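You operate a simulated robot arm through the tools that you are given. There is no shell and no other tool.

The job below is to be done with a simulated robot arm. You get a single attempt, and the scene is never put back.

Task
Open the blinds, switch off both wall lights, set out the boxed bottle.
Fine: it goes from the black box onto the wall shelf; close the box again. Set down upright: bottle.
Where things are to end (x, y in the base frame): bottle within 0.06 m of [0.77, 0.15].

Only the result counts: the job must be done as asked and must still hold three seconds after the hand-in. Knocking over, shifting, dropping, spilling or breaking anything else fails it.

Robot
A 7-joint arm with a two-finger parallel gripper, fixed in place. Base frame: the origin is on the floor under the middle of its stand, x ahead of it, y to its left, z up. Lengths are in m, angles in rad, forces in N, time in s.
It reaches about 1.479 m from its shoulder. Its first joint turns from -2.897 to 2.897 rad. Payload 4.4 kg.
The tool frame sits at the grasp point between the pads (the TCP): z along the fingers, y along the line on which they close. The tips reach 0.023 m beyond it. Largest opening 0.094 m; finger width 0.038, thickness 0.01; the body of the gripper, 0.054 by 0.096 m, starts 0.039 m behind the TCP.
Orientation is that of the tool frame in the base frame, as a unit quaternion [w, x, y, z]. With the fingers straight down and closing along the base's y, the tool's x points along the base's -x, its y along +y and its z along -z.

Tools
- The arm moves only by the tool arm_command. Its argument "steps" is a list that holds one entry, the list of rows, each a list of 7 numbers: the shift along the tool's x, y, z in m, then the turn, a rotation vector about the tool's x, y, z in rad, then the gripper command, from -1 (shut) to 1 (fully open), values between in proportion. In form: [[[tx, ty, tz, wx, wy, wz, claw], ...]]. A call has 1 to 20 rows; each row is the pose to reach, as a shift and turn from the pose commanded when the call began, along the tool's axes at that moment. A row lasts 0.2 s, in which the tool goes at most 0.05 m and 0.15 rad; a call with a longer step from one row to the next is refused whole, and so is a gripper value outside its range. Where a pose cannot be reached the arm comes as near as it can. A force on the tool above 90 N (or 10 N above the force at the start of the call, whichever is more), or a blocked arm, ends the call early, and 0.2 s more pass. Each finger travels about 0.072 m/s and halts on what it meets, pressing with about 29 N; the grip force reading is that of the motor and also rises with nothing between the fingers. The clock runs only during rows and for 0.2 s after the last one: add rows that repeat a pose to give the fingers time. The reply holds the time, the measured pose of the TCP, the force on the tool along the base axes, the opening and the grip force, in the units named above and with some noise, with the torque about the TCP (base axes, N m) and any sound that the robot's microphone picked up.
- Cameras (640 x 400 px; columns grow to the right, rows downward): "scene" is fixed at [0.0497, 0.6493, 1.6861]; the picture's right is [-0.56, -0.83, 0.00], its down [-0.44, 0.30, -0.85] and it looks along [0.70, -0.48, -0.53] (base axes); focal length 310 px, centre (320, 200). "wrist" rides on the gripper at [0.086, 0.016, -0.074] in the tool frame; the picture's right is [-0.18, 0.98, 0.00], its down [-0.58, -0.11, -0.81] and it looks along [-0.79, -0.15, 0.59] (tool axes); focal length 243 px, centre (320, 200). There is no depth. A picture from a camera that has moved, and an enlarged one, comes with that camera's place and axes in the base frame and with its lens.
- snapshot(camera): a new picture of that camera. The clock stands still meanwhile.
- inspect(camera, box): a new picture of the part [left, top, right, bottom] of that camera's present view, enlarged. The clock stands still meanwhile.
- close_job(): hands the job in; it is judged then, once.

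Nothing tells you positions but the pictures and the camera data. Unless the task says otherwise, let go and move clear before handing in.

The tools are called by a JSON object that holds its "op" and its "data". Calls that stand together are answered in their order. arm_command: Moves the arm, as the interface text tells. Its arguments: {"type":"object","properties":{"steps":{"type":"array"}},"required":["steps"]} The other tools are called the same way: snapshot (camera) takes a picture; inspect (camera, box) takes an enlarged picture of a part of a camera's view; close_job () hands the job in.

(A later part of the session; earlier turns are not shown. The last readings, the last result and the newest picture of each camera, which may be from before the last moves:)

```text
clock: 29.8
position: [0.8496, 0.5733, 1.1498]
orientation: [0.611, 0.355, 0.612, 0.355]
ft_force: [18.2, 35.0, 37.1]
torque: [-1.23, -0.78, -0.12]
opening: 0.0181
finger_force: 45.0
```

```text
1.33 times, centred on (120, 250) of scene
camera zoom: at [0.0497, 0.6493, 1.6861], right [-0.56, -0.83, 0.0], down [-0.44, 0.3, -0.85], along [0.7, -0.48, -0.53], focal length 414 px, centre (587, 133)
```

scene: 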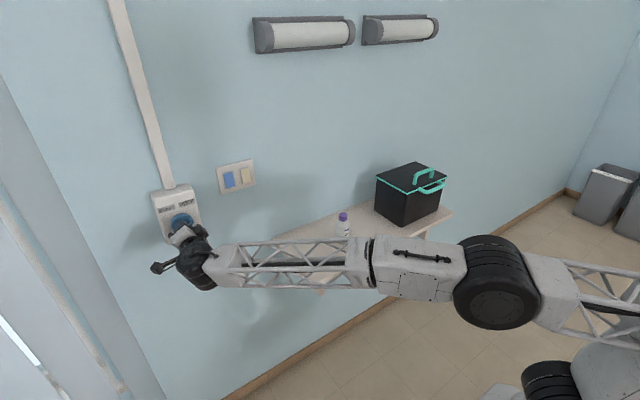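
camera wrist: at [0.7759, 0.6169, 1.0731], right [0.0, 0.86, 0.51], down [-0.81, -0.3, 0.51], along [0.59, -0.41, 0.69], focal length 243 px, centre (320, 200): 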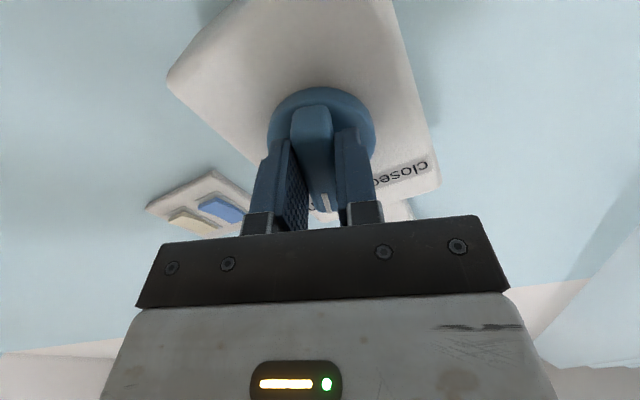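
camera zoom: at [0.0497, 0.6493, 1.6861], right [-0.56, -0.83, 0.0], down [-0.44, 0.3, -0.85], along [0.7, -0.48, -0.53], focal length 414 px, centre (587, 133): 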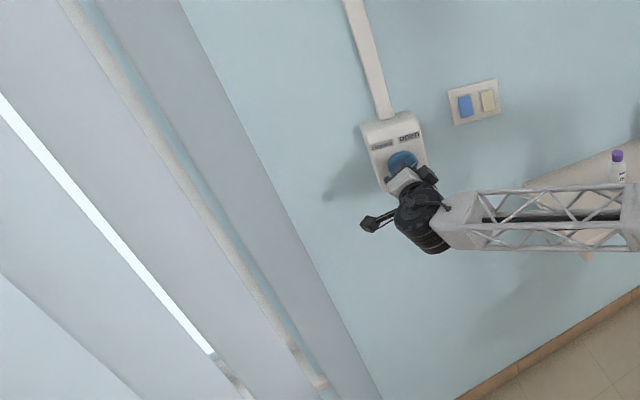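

The slats are visibly opening as the knob nears 60°. I'll nudge slightly further to make sure it is at its end position.

{"op": "arm_command", "data": {"steps": [[[-0.0005, 0.001, 0, 0, 0, 0.04, -1], [-0.0005, 0.0015, 0, 0, 0, 0.08, -1], [-0.0005, 0.0015, 0, 0, 0, 0.1, -1]]]}}

{"op": "inspect", "data": {"camera": "scene", "box": [0, 100, 240, 400]}}

{"op": "snapshot", "data": {"camera": "wrist"}}

```text
clock: 30.3
position: [0.8529, 0.5741, 1.1499]
orientation: [0.598, 0.377, 0.606, 0.364]
ft_force: [-81.8, -45.1, 4.5]
torque: [-2.07, -2.01, 0.32]
opening: 0.02
finger_force: 44.9
out of reach, approached as far as the arm can: row 2
stopped in row 2: the force on the tool passed its limit at 165 N (the readings are from after the stop); the commanded pose is now the measured one
```

```text
1.33 times, centred on (120, 250) of scene
camera zoom: at [0.0497, 0.6493, 1.6861], right [-0.56, -0.83, 0.0], down [-0.44, 0.3, -0.85], along [0.7, -0.48, -0.53], focal length 414 px, centre (587, 133)
```

zoom: 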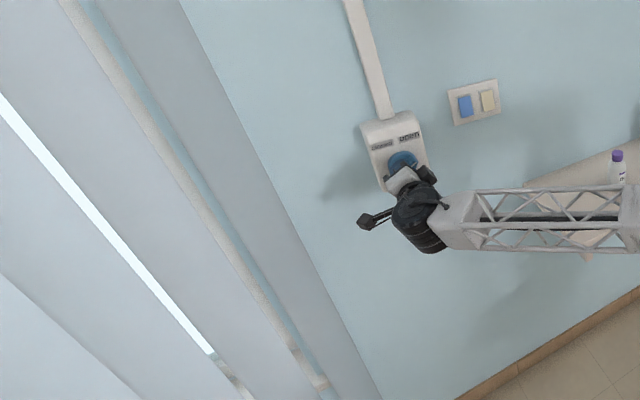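

```text
taken
camera wrist: at [0.7782, 0.6604, 1.1264], right [0.02, 0.28, 0.96], down [-0.81, -0.56, 0.18], along [0.59, -0.78, 0.21], focal length 243 px, centre (320, 200)
```

wrist: 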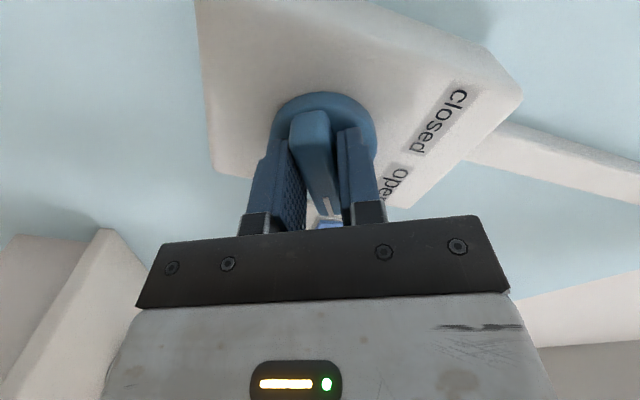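

The arm stopped at a reach limit with the knob about 62° past vertical. I'll release, back off and look at the knob and blinds.

{"op": "arm_command", "data": {"steps": [[[0, 0, 0, 0, 0, 0, 0], [0, 0, 0, 0, 0, 0, 1], [0, 0, 0, 0, 0, 0, 1], [0, 0, 0, 0, 0, 0, 1], [0, 0, -0.02, 0, 0, 0, 1], [0, 0, -0.05, 0, 0, 0, 1], [0, 0, -0.09, 0, 0, 0, 1], [0, 0, -0.13, 0, 0, 0, 1]]]}}

{"op": "snapshot", "data": {"camera": "scene"}}

{"op": "inspect", "data": {"camera": "scene", "box": [140, 170, 240, 250]}}

{"op": "inspect", "data": {"camera": "scene", "box": [0, 0, 240, 400]}}

{"op": "snapshot", "data": {"camera": "wrist"}}

```text
clock: 30.6
position: [0.8523, 0.5731, 1.1465]
orientation: [0.599, 0.379, 0.607, 0.361]
ft_force: [-94.2, -63.8, -11.2]
torque: [0.48, -1.14, 0.16]
opening: 0.0284
finger_force: 0.1
stopped in row 1: the force on the tool passed its limit at 116 N (the readings are from after the stop); the commanded pose is now the measured one
```

```text
taken
```

scene: 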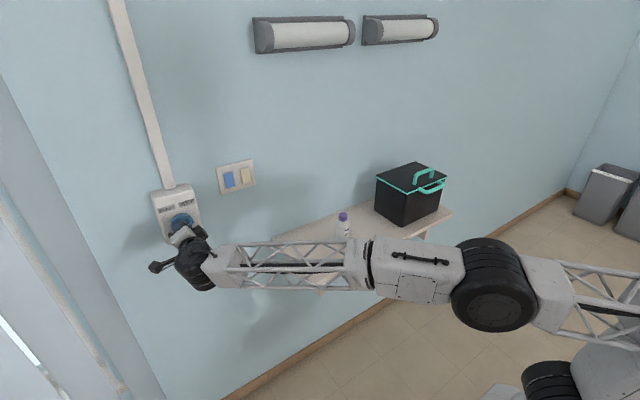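

```text
5.00 times, centred on (190, 210) of scene
camera zoom: at [0.0497, 0.6493, 1.6861], right [-0.56, -0.83, 0.0], down [-0.44, 0.3, -0.85], along [0.7, -0.48, -0.53], focal length 1551 px, centre (970, 150)
```

zoom: 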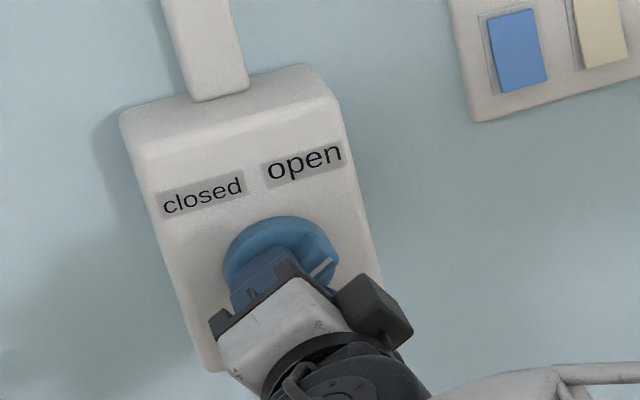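

```text
1.00 times, centred on (120, 200) of scene (not enlarged: the box is as wide or as high as the picture)
camera zoom: at [0.0497, 0.6493, 1.6861], right [-0.56, -0.83, 0.0], down [-0.44, 0.3, -0.85], along [0.7, -0.48, -0.53], focal length 310 px, centre (520, 200)
```

zoom: 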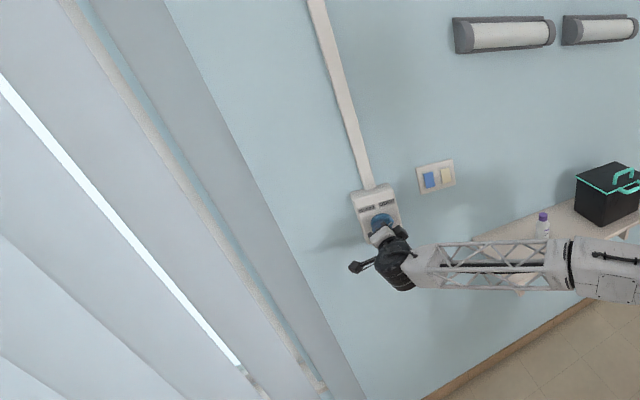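

```text
taken
camera wrist: at [0.7781, 0.6595, 1.123], right [0.03, 0.28, 0.96], down [-0.81, -0.56, 0.18], along [0.58, -0.78, 0.21], focal length 243 px, centre (320, 200)
```

wrist: 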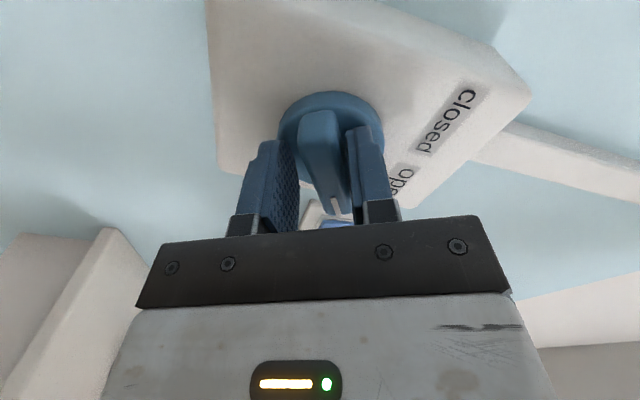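

The fingers are partly open and a tip is pressing on the knob face. I'll back off straight while opening.

{"op": "arm_command", "data": {"steps": [[[0, 0, -0.004, 0, 0, 0, 0], [0, 0, -0.008, 0, 0, 0, 1], [0, 0, -0.01, 0, 0, 0, 1], [0, 0, -0.015, 0, 0, 0, 1], [0, 0, -0.03, 0, 0, 0, 1], [0, 0, -0.06, 0, 0, 0, 1], [0, 0, -0.1, 0, 0, 0, 1], [0, 0, -0.14, 0, 0, 0, 1], [0, 0, -0.14, 0, 0, 0, 1]]]}}

{"op": "snapshot", "data": {"camera": "scene"}}

{"op": "inspect", "data": {"camera": "scene", "box": [140, 170, 240, 250]}}

{"op": "inspect", "data": {"camera": "scene", "box": [0, 0, 240, 400]}}

{"op": "snapshot", "data": {"camera": "wrist"}}

```text
clock: 32.6
position: [0.7157, 0.585, 1.1669]
orientation: [0.597, 0.378, 0.613, 0.354]
ft_force: [0.1, 0.0, -0.4]
torque: [0.01, -0.04, 0.01]
opening: 0.0941
finger_force: 0.0
out of reach, approached as far as the arm can: row 5, 6, 7, 8, 9
```

```text
taken
```

scene: 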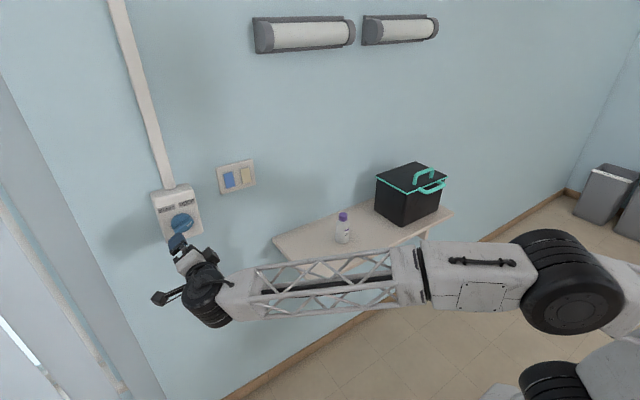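

```text
5.00 times, centred on (190, 210) of scene
camera zoom: at [0.0497, 0.6493, 1.6861], right [-0.56, -0.83, 0.0], down [-0.44, 0.3, -0.85], along [0.7, -0.48, -0.53], focal length 1551 px, centre (970, 150)
```

zoom: 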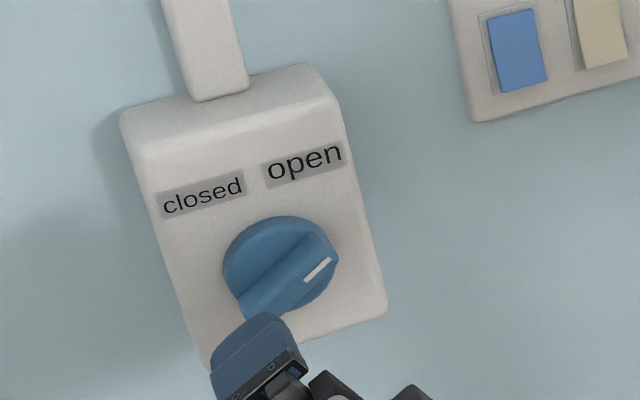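

```text
1.00 times, centred on (120, 200) of scene (not enlarged: the box is as wide or as high as the picture)
camera zoom: at [0.0497, 0.6493, 1.6861], right [-0.56, -0.83, 0.0], down [-0.44, 0.3, -0.85], along [0.7, -0.48, -0.53], focal length 310 px, centre (520, 200)
```

zoom: 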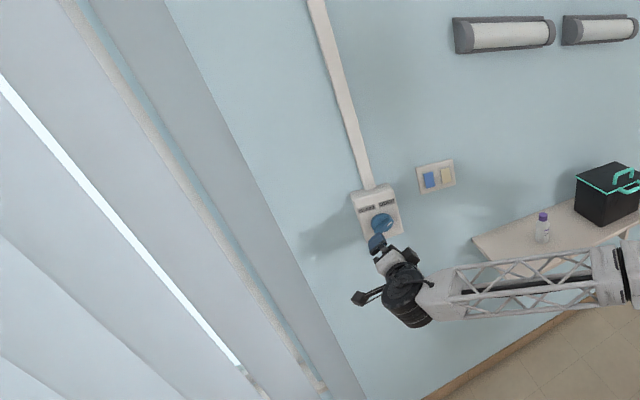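

```text
taken
camera wrist: at [0.6419, 0.67, 1.1436], right [0.04, 0.29, 0.96], down [-0.81, -0.55, 0.2], along [0.59, -0.78, 0.21], focal length 243 px, centre (320, 200)
```

wrist: 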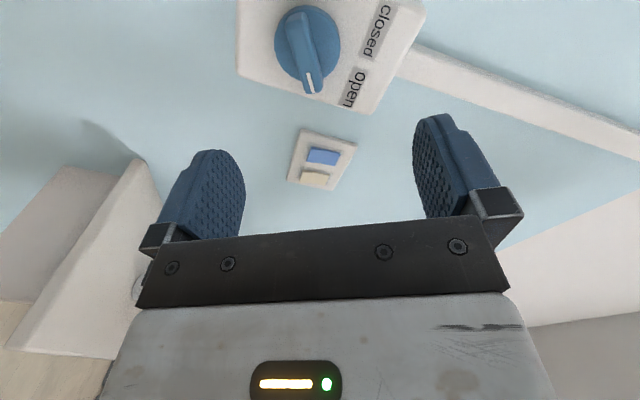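

The knob's mark now points up-right on the "open" side and the blinds have opened at least partly. I'll inspect the knob angle and slats more closely.

{"op": "inspect", "data": {"camera": "wrist", "box": [230, 0, 430, 125]}}

{"op": "inspect", "data": {"camera": "scene", "box": [0, 300, 160, 400]}}

{"op": "inspect", "data": {"camera": "scene", "box": [0, 0, 20, 400]}}

```text
3.20 times, centred on (330, 62) of wrist
camera zoom: at [0.6419, 0.67, 1.1436], right [0.04, 0.29, 0.96], down [-0.81, -0.55, 0.2], along [0.59, -0.78, 0.21], focal length 776 px, centre (288, 640)
```

zoom: 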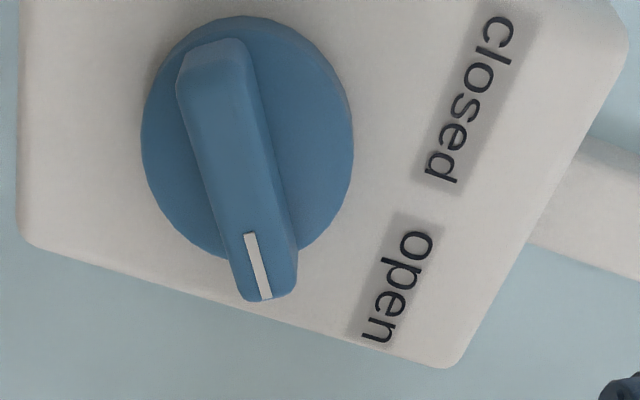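

```text
4.00 times, centred on (80, 350) of scene
camera zoom: at [0.0497, 0.6493, 1.6861], right [-0.56, -0.83, 0.0], down [-0.44, 0.3, -0.85], along [0.7, -0.48, -0.53], focal length 1241 px, centre (1280, -400)
```

zoom: 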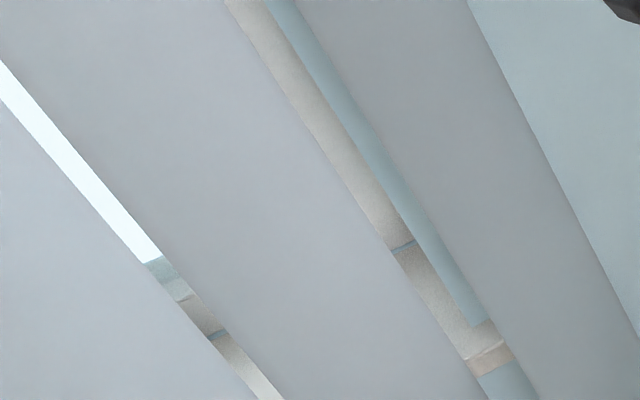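

```text
1.00 times, centred on (10, 200) of scene (not enlarged: the box is as wide or as high as the picture)
camera zoom: at [0.0497, 0.6493, 1.6861], right [-0.56, -0.83, 0.0], down [-0.44, 0.3, -0.85], along [0.7, -0.48, -0.53], focal length 310 px, centre (630, 200)
```

zoom: 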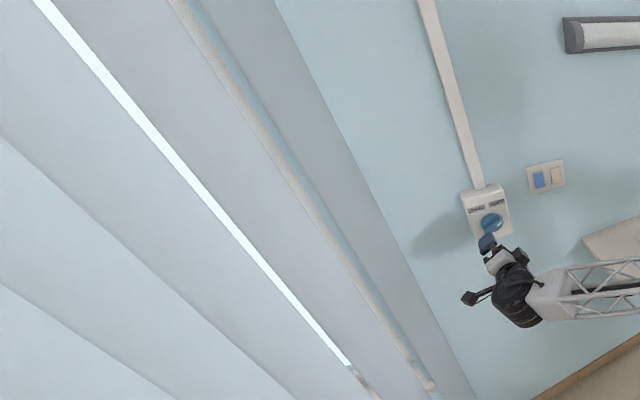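

The knob met its stop at about 60° past centre, which mirrors the closed position, and the slats are turned about 62° and steady. Next I'll unroll the wrist and move away from the wall.

{"op": "arm_command", "data": {"steps": [[[0, 0, -0.02, 0, 0, -0.14, 1], [0, 0, -0.04, 0, 0, -0.28, 1], [0, 0, -0.06, 0, 0, -0.42, 1], [0, 0, -0.08, 0, 0, -0.56, 1], [0, 0, -0.1, 0, 0, -0.7, 1], [0, 0, -0.11, 0, 0, -0.84, 1], [0, 0, -0.12, 0, 0, -0.98, 1], [0, 0, -0.12, 0, 0, -1.1, 1], [0, 0, -0.12, 0, 0, -1.1, 1]]]}}

{"op": "snapshot", "data": {"camera": "scene"}}

```text
clock: 34.6
position: [0.5968, 0.586, 1.1688]
orientation: [0.7, 0.005, 0.715, -0.003]
ft_force: [0.1, 0.1, 0.0]
torque: [-0.01, -0.01, 0.01]
opening: 0.0938
finger_force: 0.0
```

```text
taken
```

scene: 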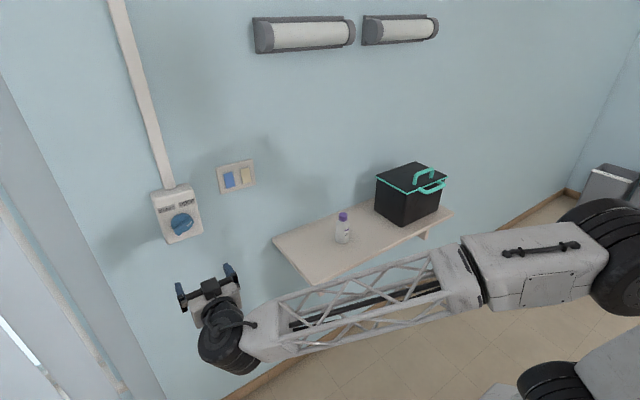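

Now I'll bring the gripper back to fingers-down and move toward the box for a better view.

{"op": "arm_command", "data": {"steps": [[[-0.018, -0.04, -0.008, -0.0005, 0.129, -0.001, 1], [-0.036, -0.08, -0.016, -0.001, 0.258, -0.002, 1], [-0.054, -0.12, -0.024, -0.0016, 0.387, -0.003, 1], [-0.072, -0.16, -0.032, -0.002, 0.516, -0.004, 1], [-0.09, -0.2, -0.04, -0.0027, 0.645, -0.0045, 1], [-0.108, -0.24, -0.048, -0.003, 0.774, -0.0055, 1], [-0.126, -0.28, -0.056, -0.004, 0.903, -0.0065, 1], [-0.144, -0.32, -0.064, -0.0045, 1.032, -0.0075, 1], [-0.162, -0.36, -0.072, -0.005, 1.161, -0.0085, 1], [-0.18, -0.4, -0.08, -0.0055, 1.29, -0.0095, 1], [-0.198, -0.44, -0.088, -0.006, 1.419, -0.01, 1], [-0.211, -0.48, -0.097, -0.0066, 1.549, -0.011, 1]]]}}

{"op": "arm_command", "data": {"steps": [[[0, -0.045, 0, 0, 0, 0, 1], [0, -0.09, 0, 0, 0, 0, 1], [0, -0.135, 0, 0, 0, 0, 1], [0, -0.18, 0, 0, 0, 0, 1], [0, -0.225, 0, 0, 0, 0, 1], [0, -0.27, 0, 0, 0, 0, 1], [0, -0.315, 0, 0, 0, 0, 1], [0, -0.34, 0, 0, 0, 0, 1], [0, -0.34, 0, 0, 0, 0, 1]]]}}

{"op": "snapshot", "data": {"camera": "wrist"}}

{"op": "snapshot", "data": {"camera": "scene"}}

```text
clock: 37.2
position: [0.4982, 0.1049, 1.3824]
orientation: [-0.001, 0.0, 1.0, 0.001]
ft_force: [0.5, -0.5, -0.2]
torque: [0.0, 0.0, -0.04]
opening: 0.0939
finger_force: 0.1
```

```text
clock: 39.2
position: [0.4978, -0.2334, 1.3802]
orientation: [-0.001, -0.001, 1.0, 0.0]
ft_force: [-1.1, 0.1, -0.1]
torque: [0.03, 0.0, 0.01]
opening: 0.094
finger_force: 0.0
```

```text
taken
camera wrist: at [0.4124, -0.2171, 1.4543], right [0.18, 0.98, 0.0], down [0.58, -0.11, 0.81], along [0.79, -0.15, -0.59], focal length 243 px, centre (320, 200)
```

wrist: 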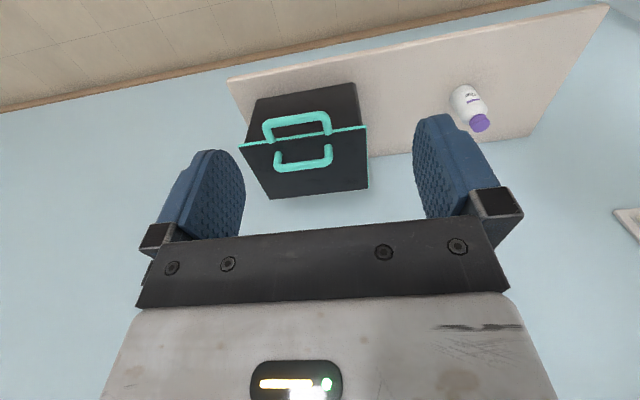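

```text
taken
```

scene: 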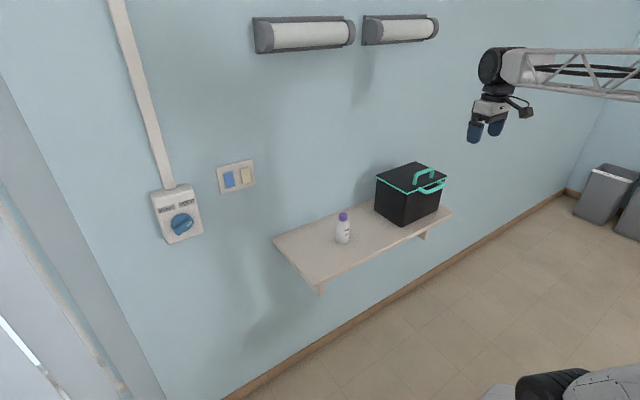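

{"op": "inspect", "data": {"camera": "wrist", "box": [225, 70, 395, 210]}}

{"op": "inspect", "data": {"camera": "scene", "box": [360, 150, 460, 235]}}

```text
2.86 times, centred on (310, 140) of wrist
camera zoom: at [0.4124, -0.2171, 1.4543], right [0.18, 0.98, 0.0], down [0.58, -0.11, 0.81], along [0.79, -0.15, -0.59], focal length 693 px, centre (349, 371)
```

zoom: 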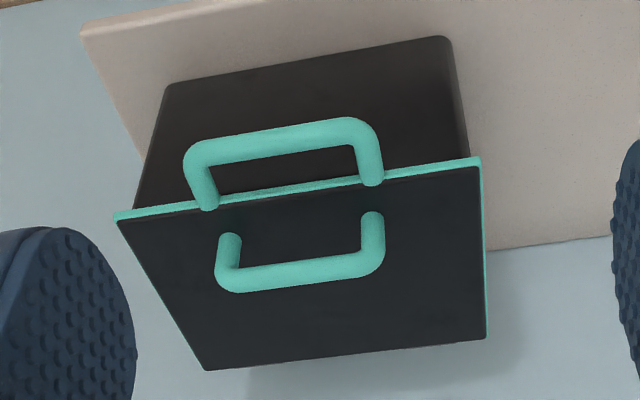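

```text
4.71 times, centred on (410, 192) of scene
camera zoom: at [0.0497, 0.6493, 1.6861], right [-0.56, -0.83, 0.0], down [-0.44, 0.3, -0.85], along [0.7, -0.48, -0.53], focal length 1460 px, centre (-104, 235)
```

zoom: 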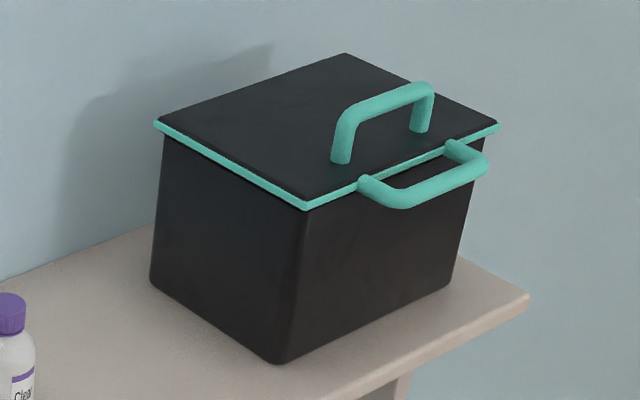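

The box lid spans roughly x 0.695–0.875, y −0.435 to −0.188, with its top at z≈1.09. One teal handle stands on the lid and another sticks out at the front edge. I'll get closer views of the front handle and the rear edge to learn how the lid works.

{"op": "arm_command", "data": {"steps": [[[0.01, -0.015, 0.03, 0, 0, 0, 1], [0.02, -0.03, 0.06, 0, 0, 0, 1], [0.03, -0.045, 0.09, 0, 0, 0, 1], [0.04, -0.055, 0.12, 0, 0, 0, 1], [0.05, -0.055, 0.14, 0, 0, 0, 1], [0.05, -0.055, 0.14, 0, 0, 0, 1]]]}}

{"op": "snapshot", "data": {"camera": "wrist"}}

{"op": "inspect", "data": {"camera": "wrist", "box": [220, 60, 420, 220]}}

```text
clock: 40.6
position: [0.447, -0.2884, 1.2408]
orientation: [0.0, 0.001, 1.0, 0.0]
ft_force: [0.6, 0.9, 0.5]
torque: [-0.03, 0.0, -0.01]
opening: 0.0938
finger_force: 0.1
```

```text
taken
camera wrist: at [0.3608, -0.2721, 1.3141], right [0.19, 0.98, 0.0], down [0.58, -0.11, 0.81], along [0.79, -0.15, -0.59], focal length 243 px, centre (320, 200)
```

wrist: 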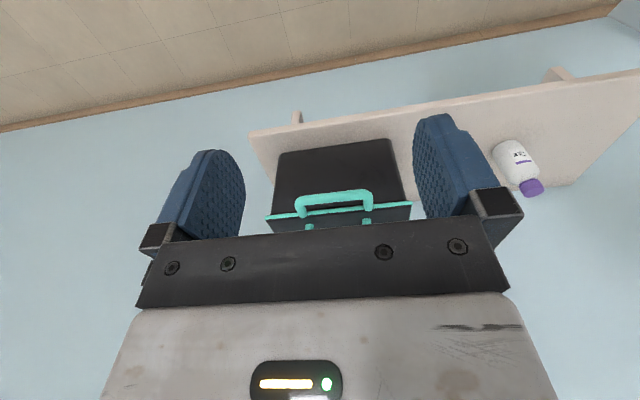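

```text
2.50 times, centred on (320, 140) of wrist
camera zoom: at [0.3608, -0.2721, 1.3141], right [0.19, 0.98, 0.0], down [0.58, -0.11, 0.81], along [0.79, -0.15, -0.59], focal length 606 px, centre (320, 350)
```

zoom: 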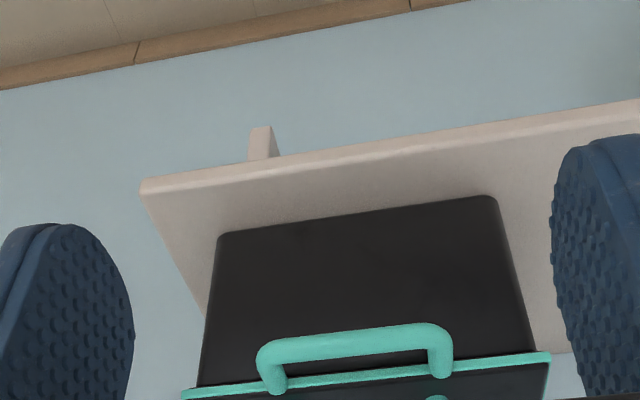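

{"op": "inspect", "data": {"camera": "wrist", "box": [260, 180, 420, 240]}}

{"op": "inspect", "data": {"camera": "scene", "box": [410, 155, 460, 205]}}

```text
4.00 times, centred on (340, 210) of wrist
camera zoom: at [0.3608, -0.2721, 1.3141], right [0.19, 0.98, 0.0], down [0.58, -0.11, 0.81], along [0.79, -0.15, -0.59], focal length 970 px, centre (240, 160)
```

zoom: 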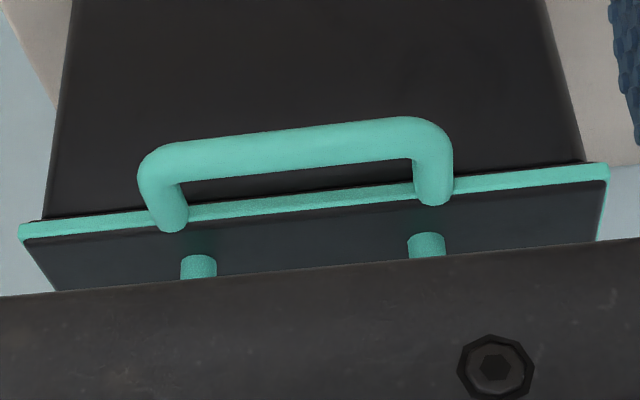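

```text
8.00 times, centred on (435, 180) of scene
camera zoom: at [0.0497, 0.6493, 1.6861], right [-0.56, -0.83, 0.0], down [-0.44, 0.3, -0.85], along [0.7, -0.48, -0.53], focal length 2481 px, centre (-600, 360)
```

zoom: 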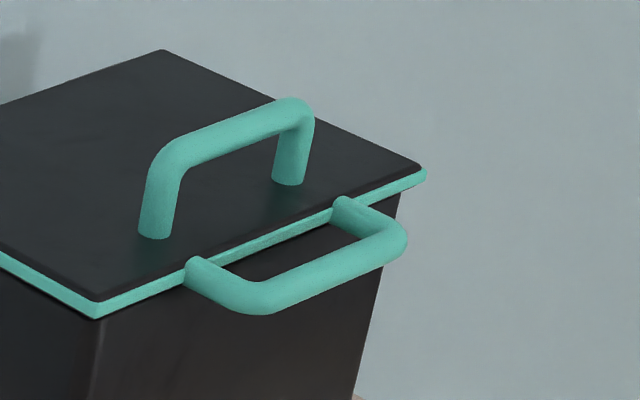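

The front handle is fixed to the lid's front edge. Now I'll look down behind the lid to check for hinges.

{"op": "arm_command", "data": {"steps": [[[0, 0, -0.045, 0, 0, 0, 1], [0, 0, -0.09, 0, 0, 0, 1], [0, 0, -0.135, 0, 0, 0, 1], [0, 0, -0.18, 0, 0, 0, 1], [-0.03, 0, -0.215, 0, 0, 0, 1], [-0.075, 0, -0.23, 0, 0, 0, 1], [-0.12, 0, -0.23, 0, 0, 0, 1], [-0.165, 0, -0.23, 0, 0, 0, 1], [-0.21, 0, -0.23, 0, 0, 0, 1], [-0.255, 0, -0.23, 0, 0, 0, 1], [-0.3, 0, -0.23, 0, 0, 0, 1], [-0.34, 0, -0.23, 0, 0, 0, 1], [-0.34, 0, -0.23, 0, 0, 0, 1]]]}}

{"op": "snapshot", "data": {"camera": "wrist"}}

{"op": "inspect", "data": {"camera": "wrist", "box": [200, 0, 440, 150]}}

```text
clock: 43.5
position: [0.7898, -0.288, 1.4723]
orientation: [0.001, 0.0, 1.0, 0.0]
ft_force: [-0.1, -0.3, 0.6]
torque: [-0.03, -0.02, 0.01]
opening: 0.0939
finger_force: 0.2
```

```text
taken
camera wrist: at [0.7026, -0.2712, 1.5471], right [0.18, 0.98, 0.0], down [0.58, -0.11, 0.81], along [0.79, -0.15, -0.59], focal length 243 px, centre (320, 200)
```

wrist: 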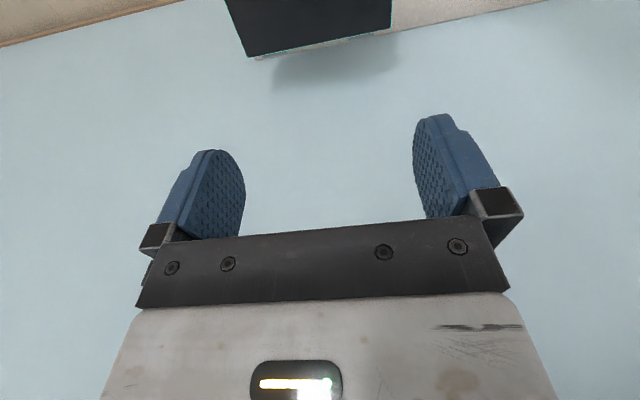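

```text
2.67 times, centred on (320, 75) of wrist
camera zoom: at [0.7026, -0.2712, 1.5471], right [0.18, 0.98, 0.0], down [0.58, -0.11, 0.81], along [0.79, -0.15, -0.59], focal length 647 px, centre (320, 533)
```

zoom: 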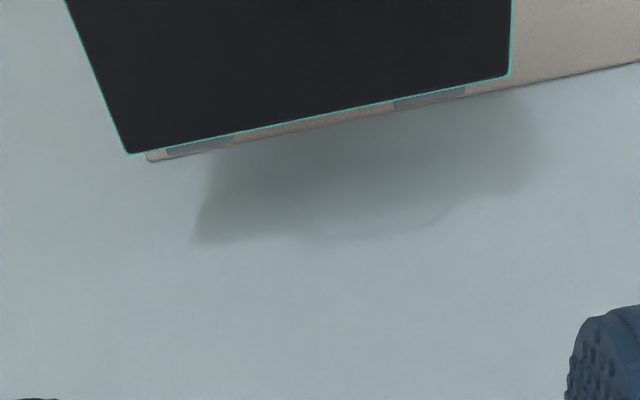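

Two hinge plates are visible on the rear edge near x≈0.88, z≈1.08, and the wall is at about x≈0.945. The lid swings up toward the wall, so I'll lift it by its front handle, whose bar is near (0.651, −0.304, 1.094). First I'll turn the gripper to a 45° forward-down pose with the fingers closing across the bar.

{"op": "arm_command", "data": {"steps": [[[0.03, -0.0015, 0.01, 0, 0, -0.14, 1], [0.06, -0.003, 0.025, 0, 0, -0.28, 1], [0.09, -0.0045, 0.04, 0, 0, -0.42, 1], [0.12, -0.006, 0.055, 0, 0, -0.56, 1], [0.15, -0.0075, 0.07, 0, 0, -0.7, 1], [0.18, -0.009, 0.085, 0, 0, -0.84, 1], [0.2, -0.011, 0.1, 0, 0, -0.98, 1], [0.22, -0.013, 0.115, 0, 0, -1.12, 1], [0.24, -0.014, 0.13, 0, 0, -1.26, 1], [0.24, -0.016, 0.142, 0, 0, -1.4, 1], [0.24, -0.016, 0.142, 0, 0, -1.5708, 1], [0.24, -0.016, 0.142, 0, 0, -1.5708, 1]]]}}

{"op": "snapshot", "data": {"camera": "wrist"}}

{"op": "snapshot", "data": {"camera": "scene"}}

```text
refused: row 11 steps farther than a row can; nothing moved
```

```text
taken
camera wrist: at [0.7026, -0.2712, 1.5471], right [0.18, 0.98, 0.0], down [0.58, -0.11, 0.81], along [0.79, -0.15, -0.59], focal length 243 px, centre (320, 200)
```

wrist: 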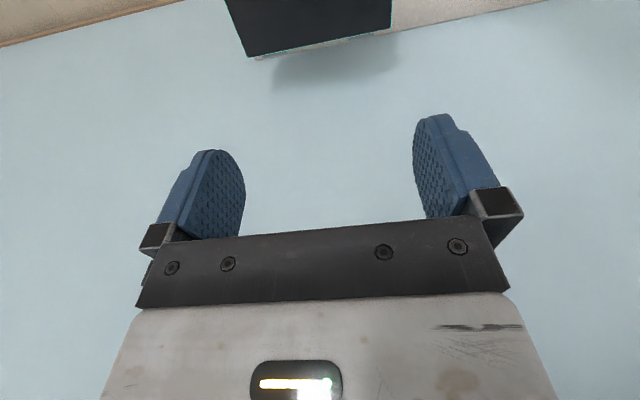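

```text
taken
```

scene: 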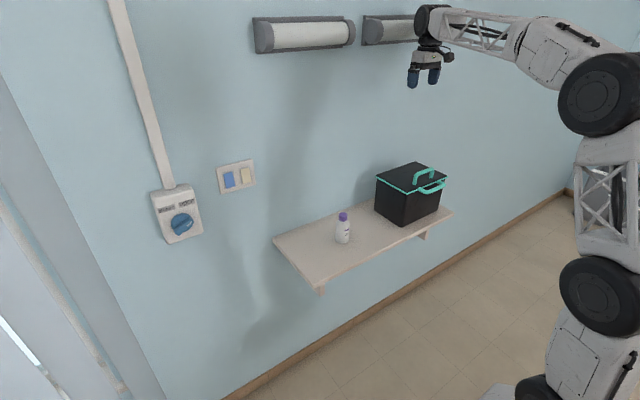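

One row was too large a turn and the call was refused. I'll resend with smaller steps.

{"op": "arm_command", "data": {"steps": [[[0.03, -0.0015, 0.01, 0, 0, -0.14, 1], [0.06, -0.003, 0.025, 0, 0, -0.28, 1], [0.09, -0.0045, 0.04, 0, 0, -0.42, 1], [0.12, -0.006, 0.055, 0, 0, -0.56, 1], [0.15, -0.0075, 0.07, 0, 0, -0.7, 1], [0.18, -0.009, 0.085, 0, 0, -0.84, 1], [0.2, -0.011, 0.1, 0, 0, -0.98, 1], [0.22, -0.013, 0.115, 0, 0, -1.12, 1], [0.24, -0.014, 0.13, 0, 0, -1.26, 1], [0.24, -0.016, 0.142, 0, 0, -1.4, 1], [0.24, -0.016, 0.142, 0, 0, -1.5, 1], [0.24, -0.016, 0.142, 0, 0, -1.5708, 1], [0.24, -0.016, 0.142, 0, 0, -1.5708, 1]]]}}

{"op": "arm_command", "data": {"steps": [[[0, 0, 0, 0.13, 0, 0, 1], [0, 0, 0, 0.26, 0, 0, 1], [0, 0, 0, 0.39, 0, 0, 1], [0, 0, 0, 0.52, 0, 0, 1], [0, 0, 0, 0.65, 0, 0, 1], [0, 0, 0, 0.785, 0, 0, 1], [0, 0, 0, 0.785, 0, 0, 1]]]}}

{"op": "snapshot", "data": {"camera": "wrist"}}

{"op": "snapshot", "data": {"camera": "scene"}}

```text
clock: 46.2
position: [0.5474, -0.3059, 1.328]
orientation: [0.0, -0.707, 0.707, 0.0]
ft_force: [-0.1, 0.4, 0.3]
torque: [0.01, -0.01, 0.01]
opening: 0.0943
finger_force: 0.0
```

```text
clock: 47.9
position: [0.553, -0.3065, 1.3156]
orientation: [0.271, -0.655, 0.656, -0.261]
ft_force: [-0.1, -0.2, 1.1]
torque: [-0.01, -0.01, 0.02]
opening: 0.0941
finger_force: 0.1
```

```text
taken
camera wrist: at [0.4908, -0.3934, 1.3572], right [-0.71, 0.19, -0.68], down [-0.49, 0.57, 0.66], along [0.52, 0.8, -0.31], focal length 243 px, centre (320, 200)
```

wrist: 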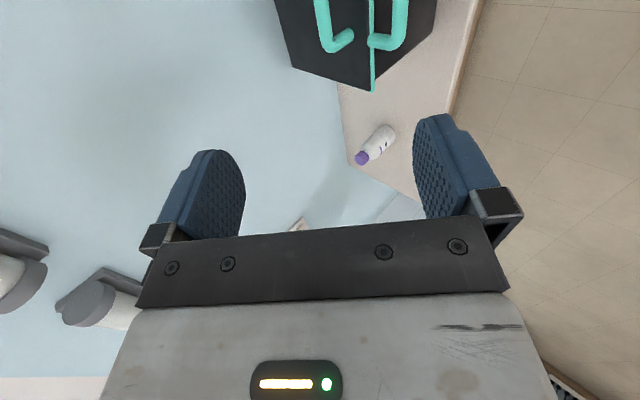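

```text
taken
```

scene: 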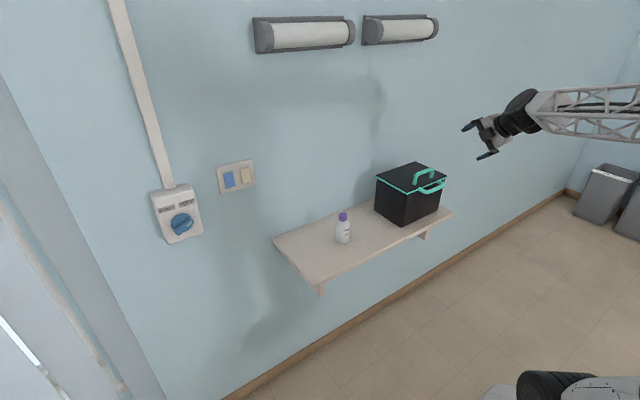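

The gripper is at 45° as planned. I'll move to a pre-grasp spot about 8 cm back from the front handle.

{"op": "arm_command", "data": {"steps": [[[0, 0.0175, 0.029, 0, 0, 0, 1], [0, 0.035, 0.058, 0, 0, 0, 1], [-0.001, 0.0525, 0.087, 0, 0, 0, 1], [-0.001, 0.07, 0.116, 0, 0, 0, 1], [-0.001, 0.0877, 0.1457, 0, 0, 0, 1], [-0.001, 0.0877, 0.1457, 0, 0, 0, 1], [-0.001, 0.0877, 0.1457, 0, 0, 0, 1]]]}}

{"op": "snapshot", "data": {"camera": "wrist"}}

{"op": "inspect", "data": {"camera": "scene", "box": [370, 130, 490, 230]}}

```text
clock: 49.5
position: [0.5864, -0.3041, 1.1644]
orientation: [0.271, -0.652, 0.654, -0.271]
ft_force: [-0.6, -1.5, -0.5]
torque: [0.01, 0.03, -0.01]
opening: 0.0943
finger_force: 0.0
```

```text
taken
camera wrist: at [0.5224, -0.3905, 1.204], right [-0.69, 0.19, -0.7], down [-0.49, 0.58, 0.65], along [0.52, 0.79, -0.31], focal length 243 px, centre (320, 200)
```

wrist: 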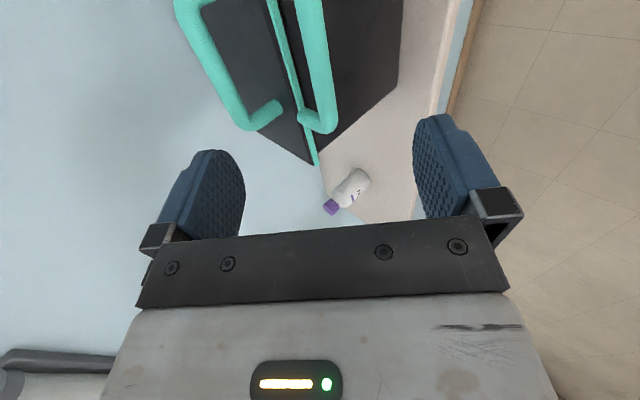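

```text
4.00 times, centred on (430, 180) of scene
camera zoom: at [0.0497, 0.6493, 1.6861], right [-0.56, -0.83, 0.0], down [-0.44, 0.3, -0.85], along [0.7, -0.48, -0.53], focal length 1241 px, centre (-120, 280)
```

zoom: 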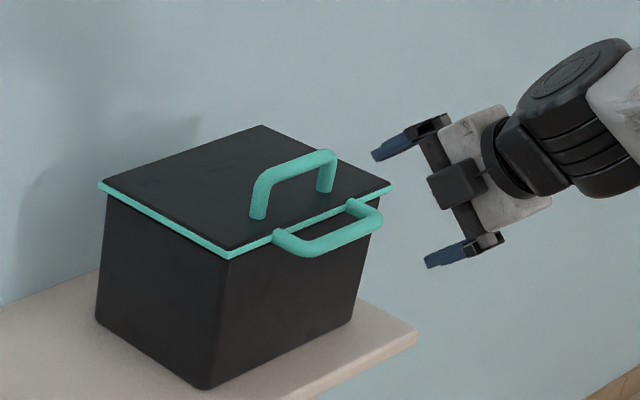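

{"op": "inspect", "data": {"camera": "wrist", "box": [170, 0, 420, 170]}}

{"op": "inspect", "data": {"camera": "scene", "box": [405, 155, 455, 205]}}

```text
2.35 times, centred on (295, 85) of wrist
camera zoom: at [0.5224, -0.3905, 1.204], right [-0.69, 0.19, -0.7], down [-0.49, 0.58, 0.65], along [0.52, 0.79, -0.31], focal length 571 px, centre (379, 471)
```

zoom: 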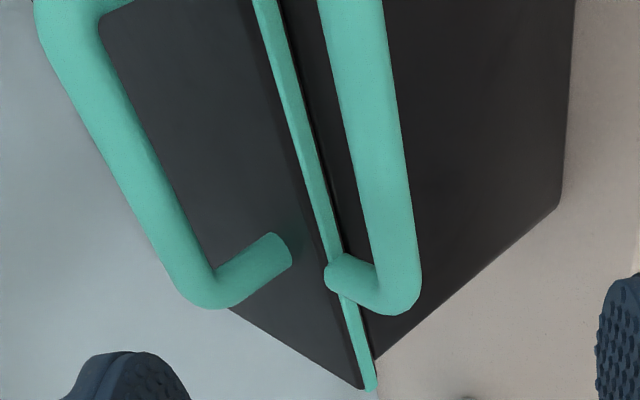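

```text
8.00 times, centred on (430, 180) of scene
camera zoom: at [0.0497, 0.6493, 1.6861], right [-0.56, -0.83, 0.0], down [-0.44, 0.3, -0.85], along [0.7, -0.48, -0.53], focal length 2481 px, centre (-560, 360)
```

zoom: 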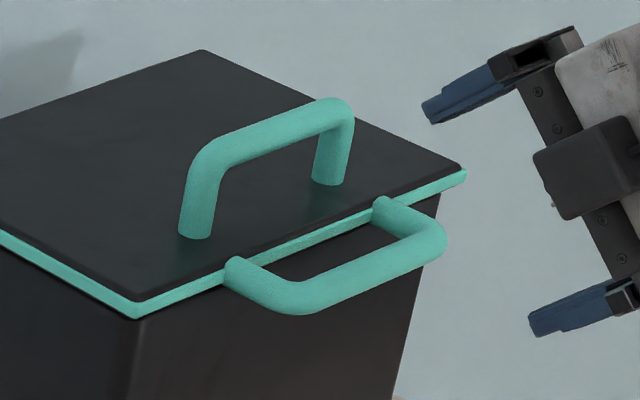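

The front bar is near (0.652, y, 1.095), about 18 mm thick. I'll approach with a narrower opening and check before closing.

{"op": "arm_command", "data": {"steps": [[[0, 0.001, 0.0, 0, 0, 0, 0.3], [0.001, 0.002, 0.02, 0, 0, 0, 0.3], [0.001, 0.0027, 0.045, 0, 0, 0, 0.3], [0.001, 0.0027, 0.065, 0, 0, 0, 0.3], [0.001, 0.0027, 0.08, 0, 0, 0, 0.3], [0.001, 0.0027, 0.087, 0, 0, 0, 0.3], [0.001, 0.0027, 0.087, 0, 0, 0, 0.3]]]}}

{"op": "snapshot", "data": {"camera": "wrist"}}

{"op": "inspect", "data": {"camera": "scene", "box": [390, 140, 470, 220]}}

```text
clock: 51.0
position: [0.6472, -0.3052, 1.1]
orientation: [0.27, -0.653, 0.654, -0.271]
ft_force: [0.6, -0.5, -1.0]
torque: [0.07, 0.0, 0.0]
opening: 0.0613
finger_force: 0.0
```

```text
taken
camera wrist: at [0.5834, -0.3916, 1.1407], right [-0.69, 0.19, -0.7], down [-0.49, 0.58, 0.65], along [0.52, 0.79, -0.31], focal length 243 px, centre (320, 200)
```

wrist: 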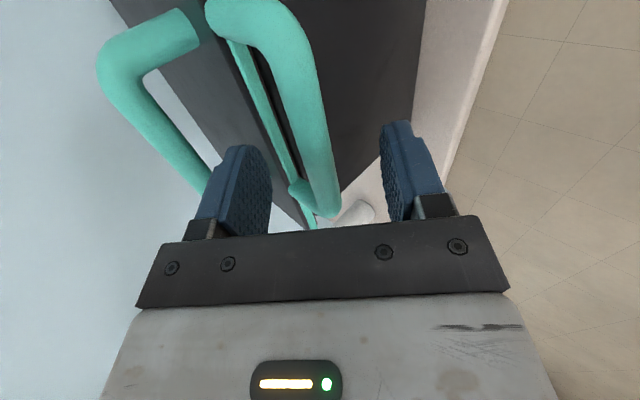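

```text
5.00 times, centred on (430, 180) of scene
camera zoom: at [0.0497, 0.6493, 1.6861], right [-0.56, -0.83, 0.0], down [-0.44, 0.3, -0.85], along [0.7, -0.48, -0.53], focal length 1551 px, centre (-230, 300)
```

zoom: 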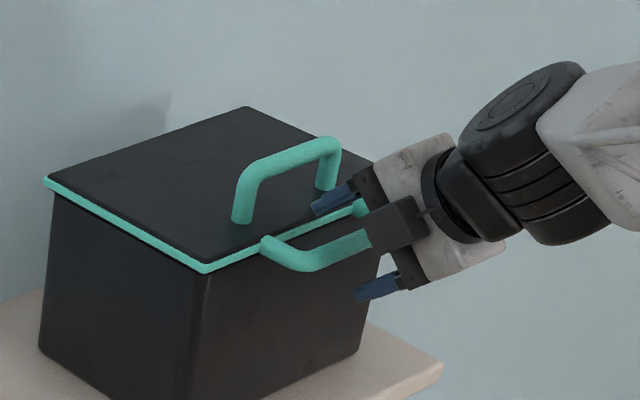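

The bar sits between the fingers and both are clear of the top handle. Closing on it now.

{"op": "arm_command", "data": {"steps": [[[0, 0, 0, 0, 0, 0, 0], [0, 0, 0, 0, 0, 0, -1], [0, 0, 0, 0, 0, 0, -1], [0, 0, 0, 0, 0, 0, -1], [0, 0, 0, 0, 0, 0, -1]]]}}

{"op": "snapshot", "data": {"camera": "wrist"}}

{"op": "inspect", "data": {"camera": "scene", "box": [390, 140, 470, 220]}}

```text
clock: 52.2
position: [0.6478, -0.3058, 1.101]
orientation: [0.271, -0.653, 0.653, -0.272]
ft_force: [32.5, -1.1, 14.7]
torque: [0.97, -0.63, -0.8]
opening: 0.0157
finger_force: 45.0
```

```text
taken
camera wrist: at [0.5839, -0.3916, 1.1419], right [-0.69, 0.18, -0.7], down [-0.49, 0.58, 0.65], along [0.52, 0.79, -0.31], focal length 243 px, centre (320, 200)
```

wrist: 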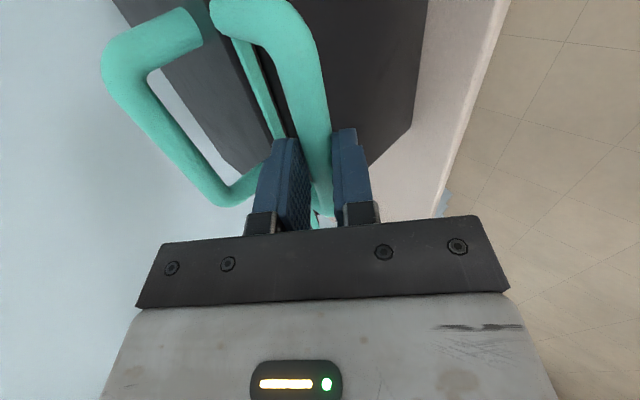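

```text
5.00 times, centred on (430, 180) of scene
camera zoom: at [0.0497, 0.6493, 1.6861], right [-0.56, -0.83, 0.0], down [-0.44, 0.3, -0.85], along [0.7, -0.48, -0.53], focal length 1551 px, centre (-230, 300)
```

zoom: 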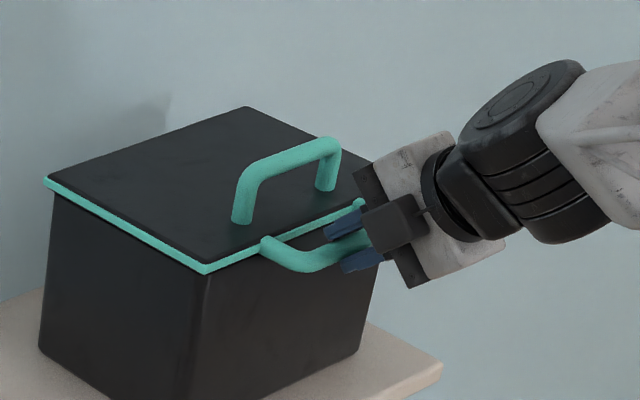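

The bar is gripped (16 mm). I'll relieve the slight side load and start lifting the lid along an arc about the rear hinge, checking forces.

{"op": "arm_command", "data": {"steps": [[[0, -0.0017, 0, 0, 0, 0, -1], [0, -0.0095, -0.0064, 0, 0, 0, -1], [0, -0.01725, -0.0127, 0, 0, 0, -1], [0, -0.0253, -0.0185, 0, 0, 0, -1]]]}}

{"op": "snapshot", "data": {"camera": "scene"}}

{"op": "inspect", "data": {"camera": "scene", "box": [370, 130, 470, 230]}}

```text
clock: 53.2
position: [0.6511, -0.3056, 1.1305]
orientation: [-0.27, 0.654, -0.653, 0.271]
ft_force: [-36.6, 6.9, 3.1]
torque: [0.84, 0.46, -0.39]
opening: 0.0156
finger_force: 45.0
```

```text
taken
```

scene: 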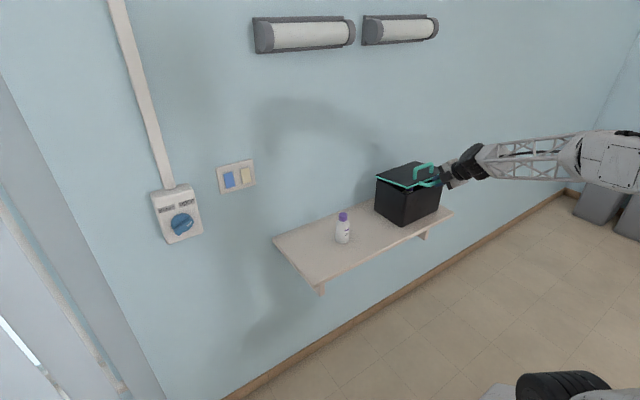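

```text
4.00 times, centred on (420, 180) of scene
camera zoom: at [0.0497, 0.6493, 1.6861], right [-0.56, -0.83, 0.0], down [-0.44, 0.3, -0.85], along [0.7, -0.48, -0.53], focal length 1241 px, centre (-80, 280)
```

zoom: 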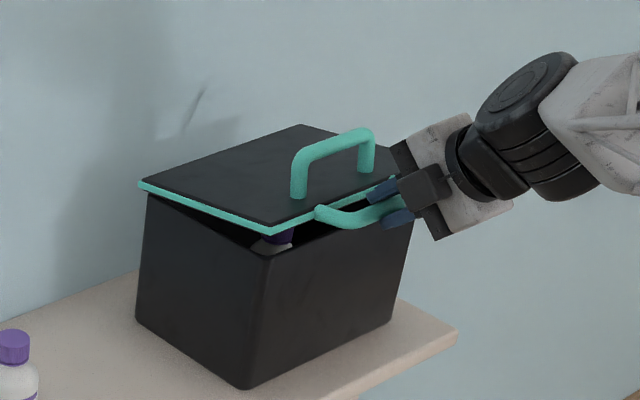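

The lid is rising and a purple-capped bottle shows inside. The x force says my arc is about 2 mm too far forward, so I'll correct and continue.

{"op": "arm_command", "data": {"steps": [[[0, 0.0014, -0.0014, 0, 0, 0, -1], [0, -0.011, -0.0102, 0, 0, 0, -1], [0, -0.0228, -0.0175, 0, 0, 0, -1], [0, -0.0351, -0.024, 0, 0, 0, -1], [0, -0.0477, -0.0299, 0, 0, 0, -1]]]}}

{"op": "inspect", "data": {"camera": "scene", "box": [370, 130, 470, 230]}}

```text
clock: 54.5
position: [0.6645, -0.3058, 1.1854]
orientation: [0.271, -0.653, 0.653, -0.27]
ft_force: [19.7, -2.3, -9.9]
torque: [-0.18, -0.03, -0.83]
opening: 0.0153
finger_force: 45.5
```

```text
4.00 times, centred on (420, 180) of scene
camera zoom: at [0.0497, 0.6493, 1.6861], right [-0.56, -0.83, 0.0], down [-0.44, 0.3, -0.85], along [0.7, -0.48, -0.53], focal length 1241 px, centre (-80, 280)
```

zoom: 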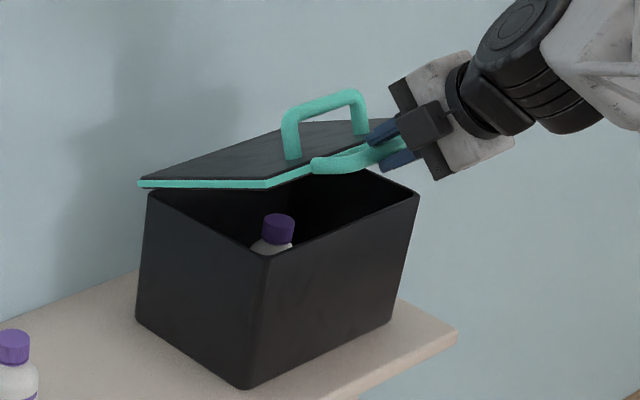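

Forces are small. Continuing the arc to about 42°.

{"op": "arm_command", "data": {"steps": [[[0, -0.0156, -0.005, 0, 0, 0, -1], [0, -0.0308, -0.0096, 0, 0, 0, -1], [0, -0.0463, -0.0132, 0, 0, 0, -1], [0, -0.062, -0.0158, 0, 0, 0, -1], [0, -0.0779, -0.0171, 0, 0, 0, -1]]]}}

{"op": "inspect", "data": {"camera": "scene", "box": [370, 120, 470, 220]}}

```text
clock: 55.6
position: [0.7085, -0.3059, 1.2519]
orientation: [0.27, -0.653, 0.655, -0.269]
ft_force: [15.6, -11.8, -16.5]
torque: [-0.48, 0.07, -0.13]
opening: 0.0156
finger_force: 44.7
```

```text
4.00 times, centred on (420, 170) of scene
camera zoom: at [0.0497, 0.6493, 1.6861], right [-0.56, -0.83, 0.0], down [-0.44, 0.3, -0.85], along [0.7, -0.48, -0.53], focal length 1241 px, centre (-80, 320)
```

zoom: 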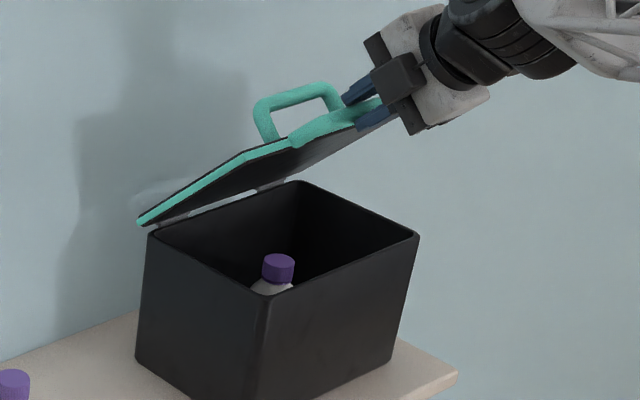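

The lid is at about 42° and moving smoothly. Continuing to about 62°.

{"op": "arm_command", "data": {"steps": [[[0, -0.0158, 0.0007, 0, 0, 0, -1], [0, -0.0317, 0.0016, 0, 0, 0, -1], [0, -0.0474, 0.0035, 0, 0, 0, -1], [0, -0.0629, 0.0065, 0, 0, 0, -1], [0, -0.0782, 0.0106, 0, 0, 0, -1]]]}}

{"op": "inspect", "data": {"camera": "scene", "box": [370, 110, 470, 210]}}

```text
clock: 56.9
position: [0.7717, -0.3059, 1.3046]
orientation: [0.271, -0.652, 0.653, -0.272]
ft_force: [-0.1, -0.7, 3.6]
torque: [-0.09, -0.02, -0.03]
opening: 0.0
finger_force: 42.0
```

```text
4.00 times, centred on (420, 160) of scene
camera zoom: at [0.0497, 0.6493, 1.6861], right [-0.56, -0.83, 0.0], down [-0.44, 0.3, -0.85], along [0.7, -0.48, -0.53], focal length 1241 px, centre (-80, 360)
```

zoom: 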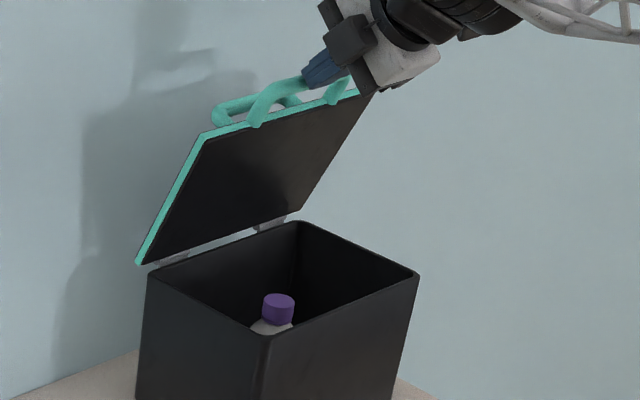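

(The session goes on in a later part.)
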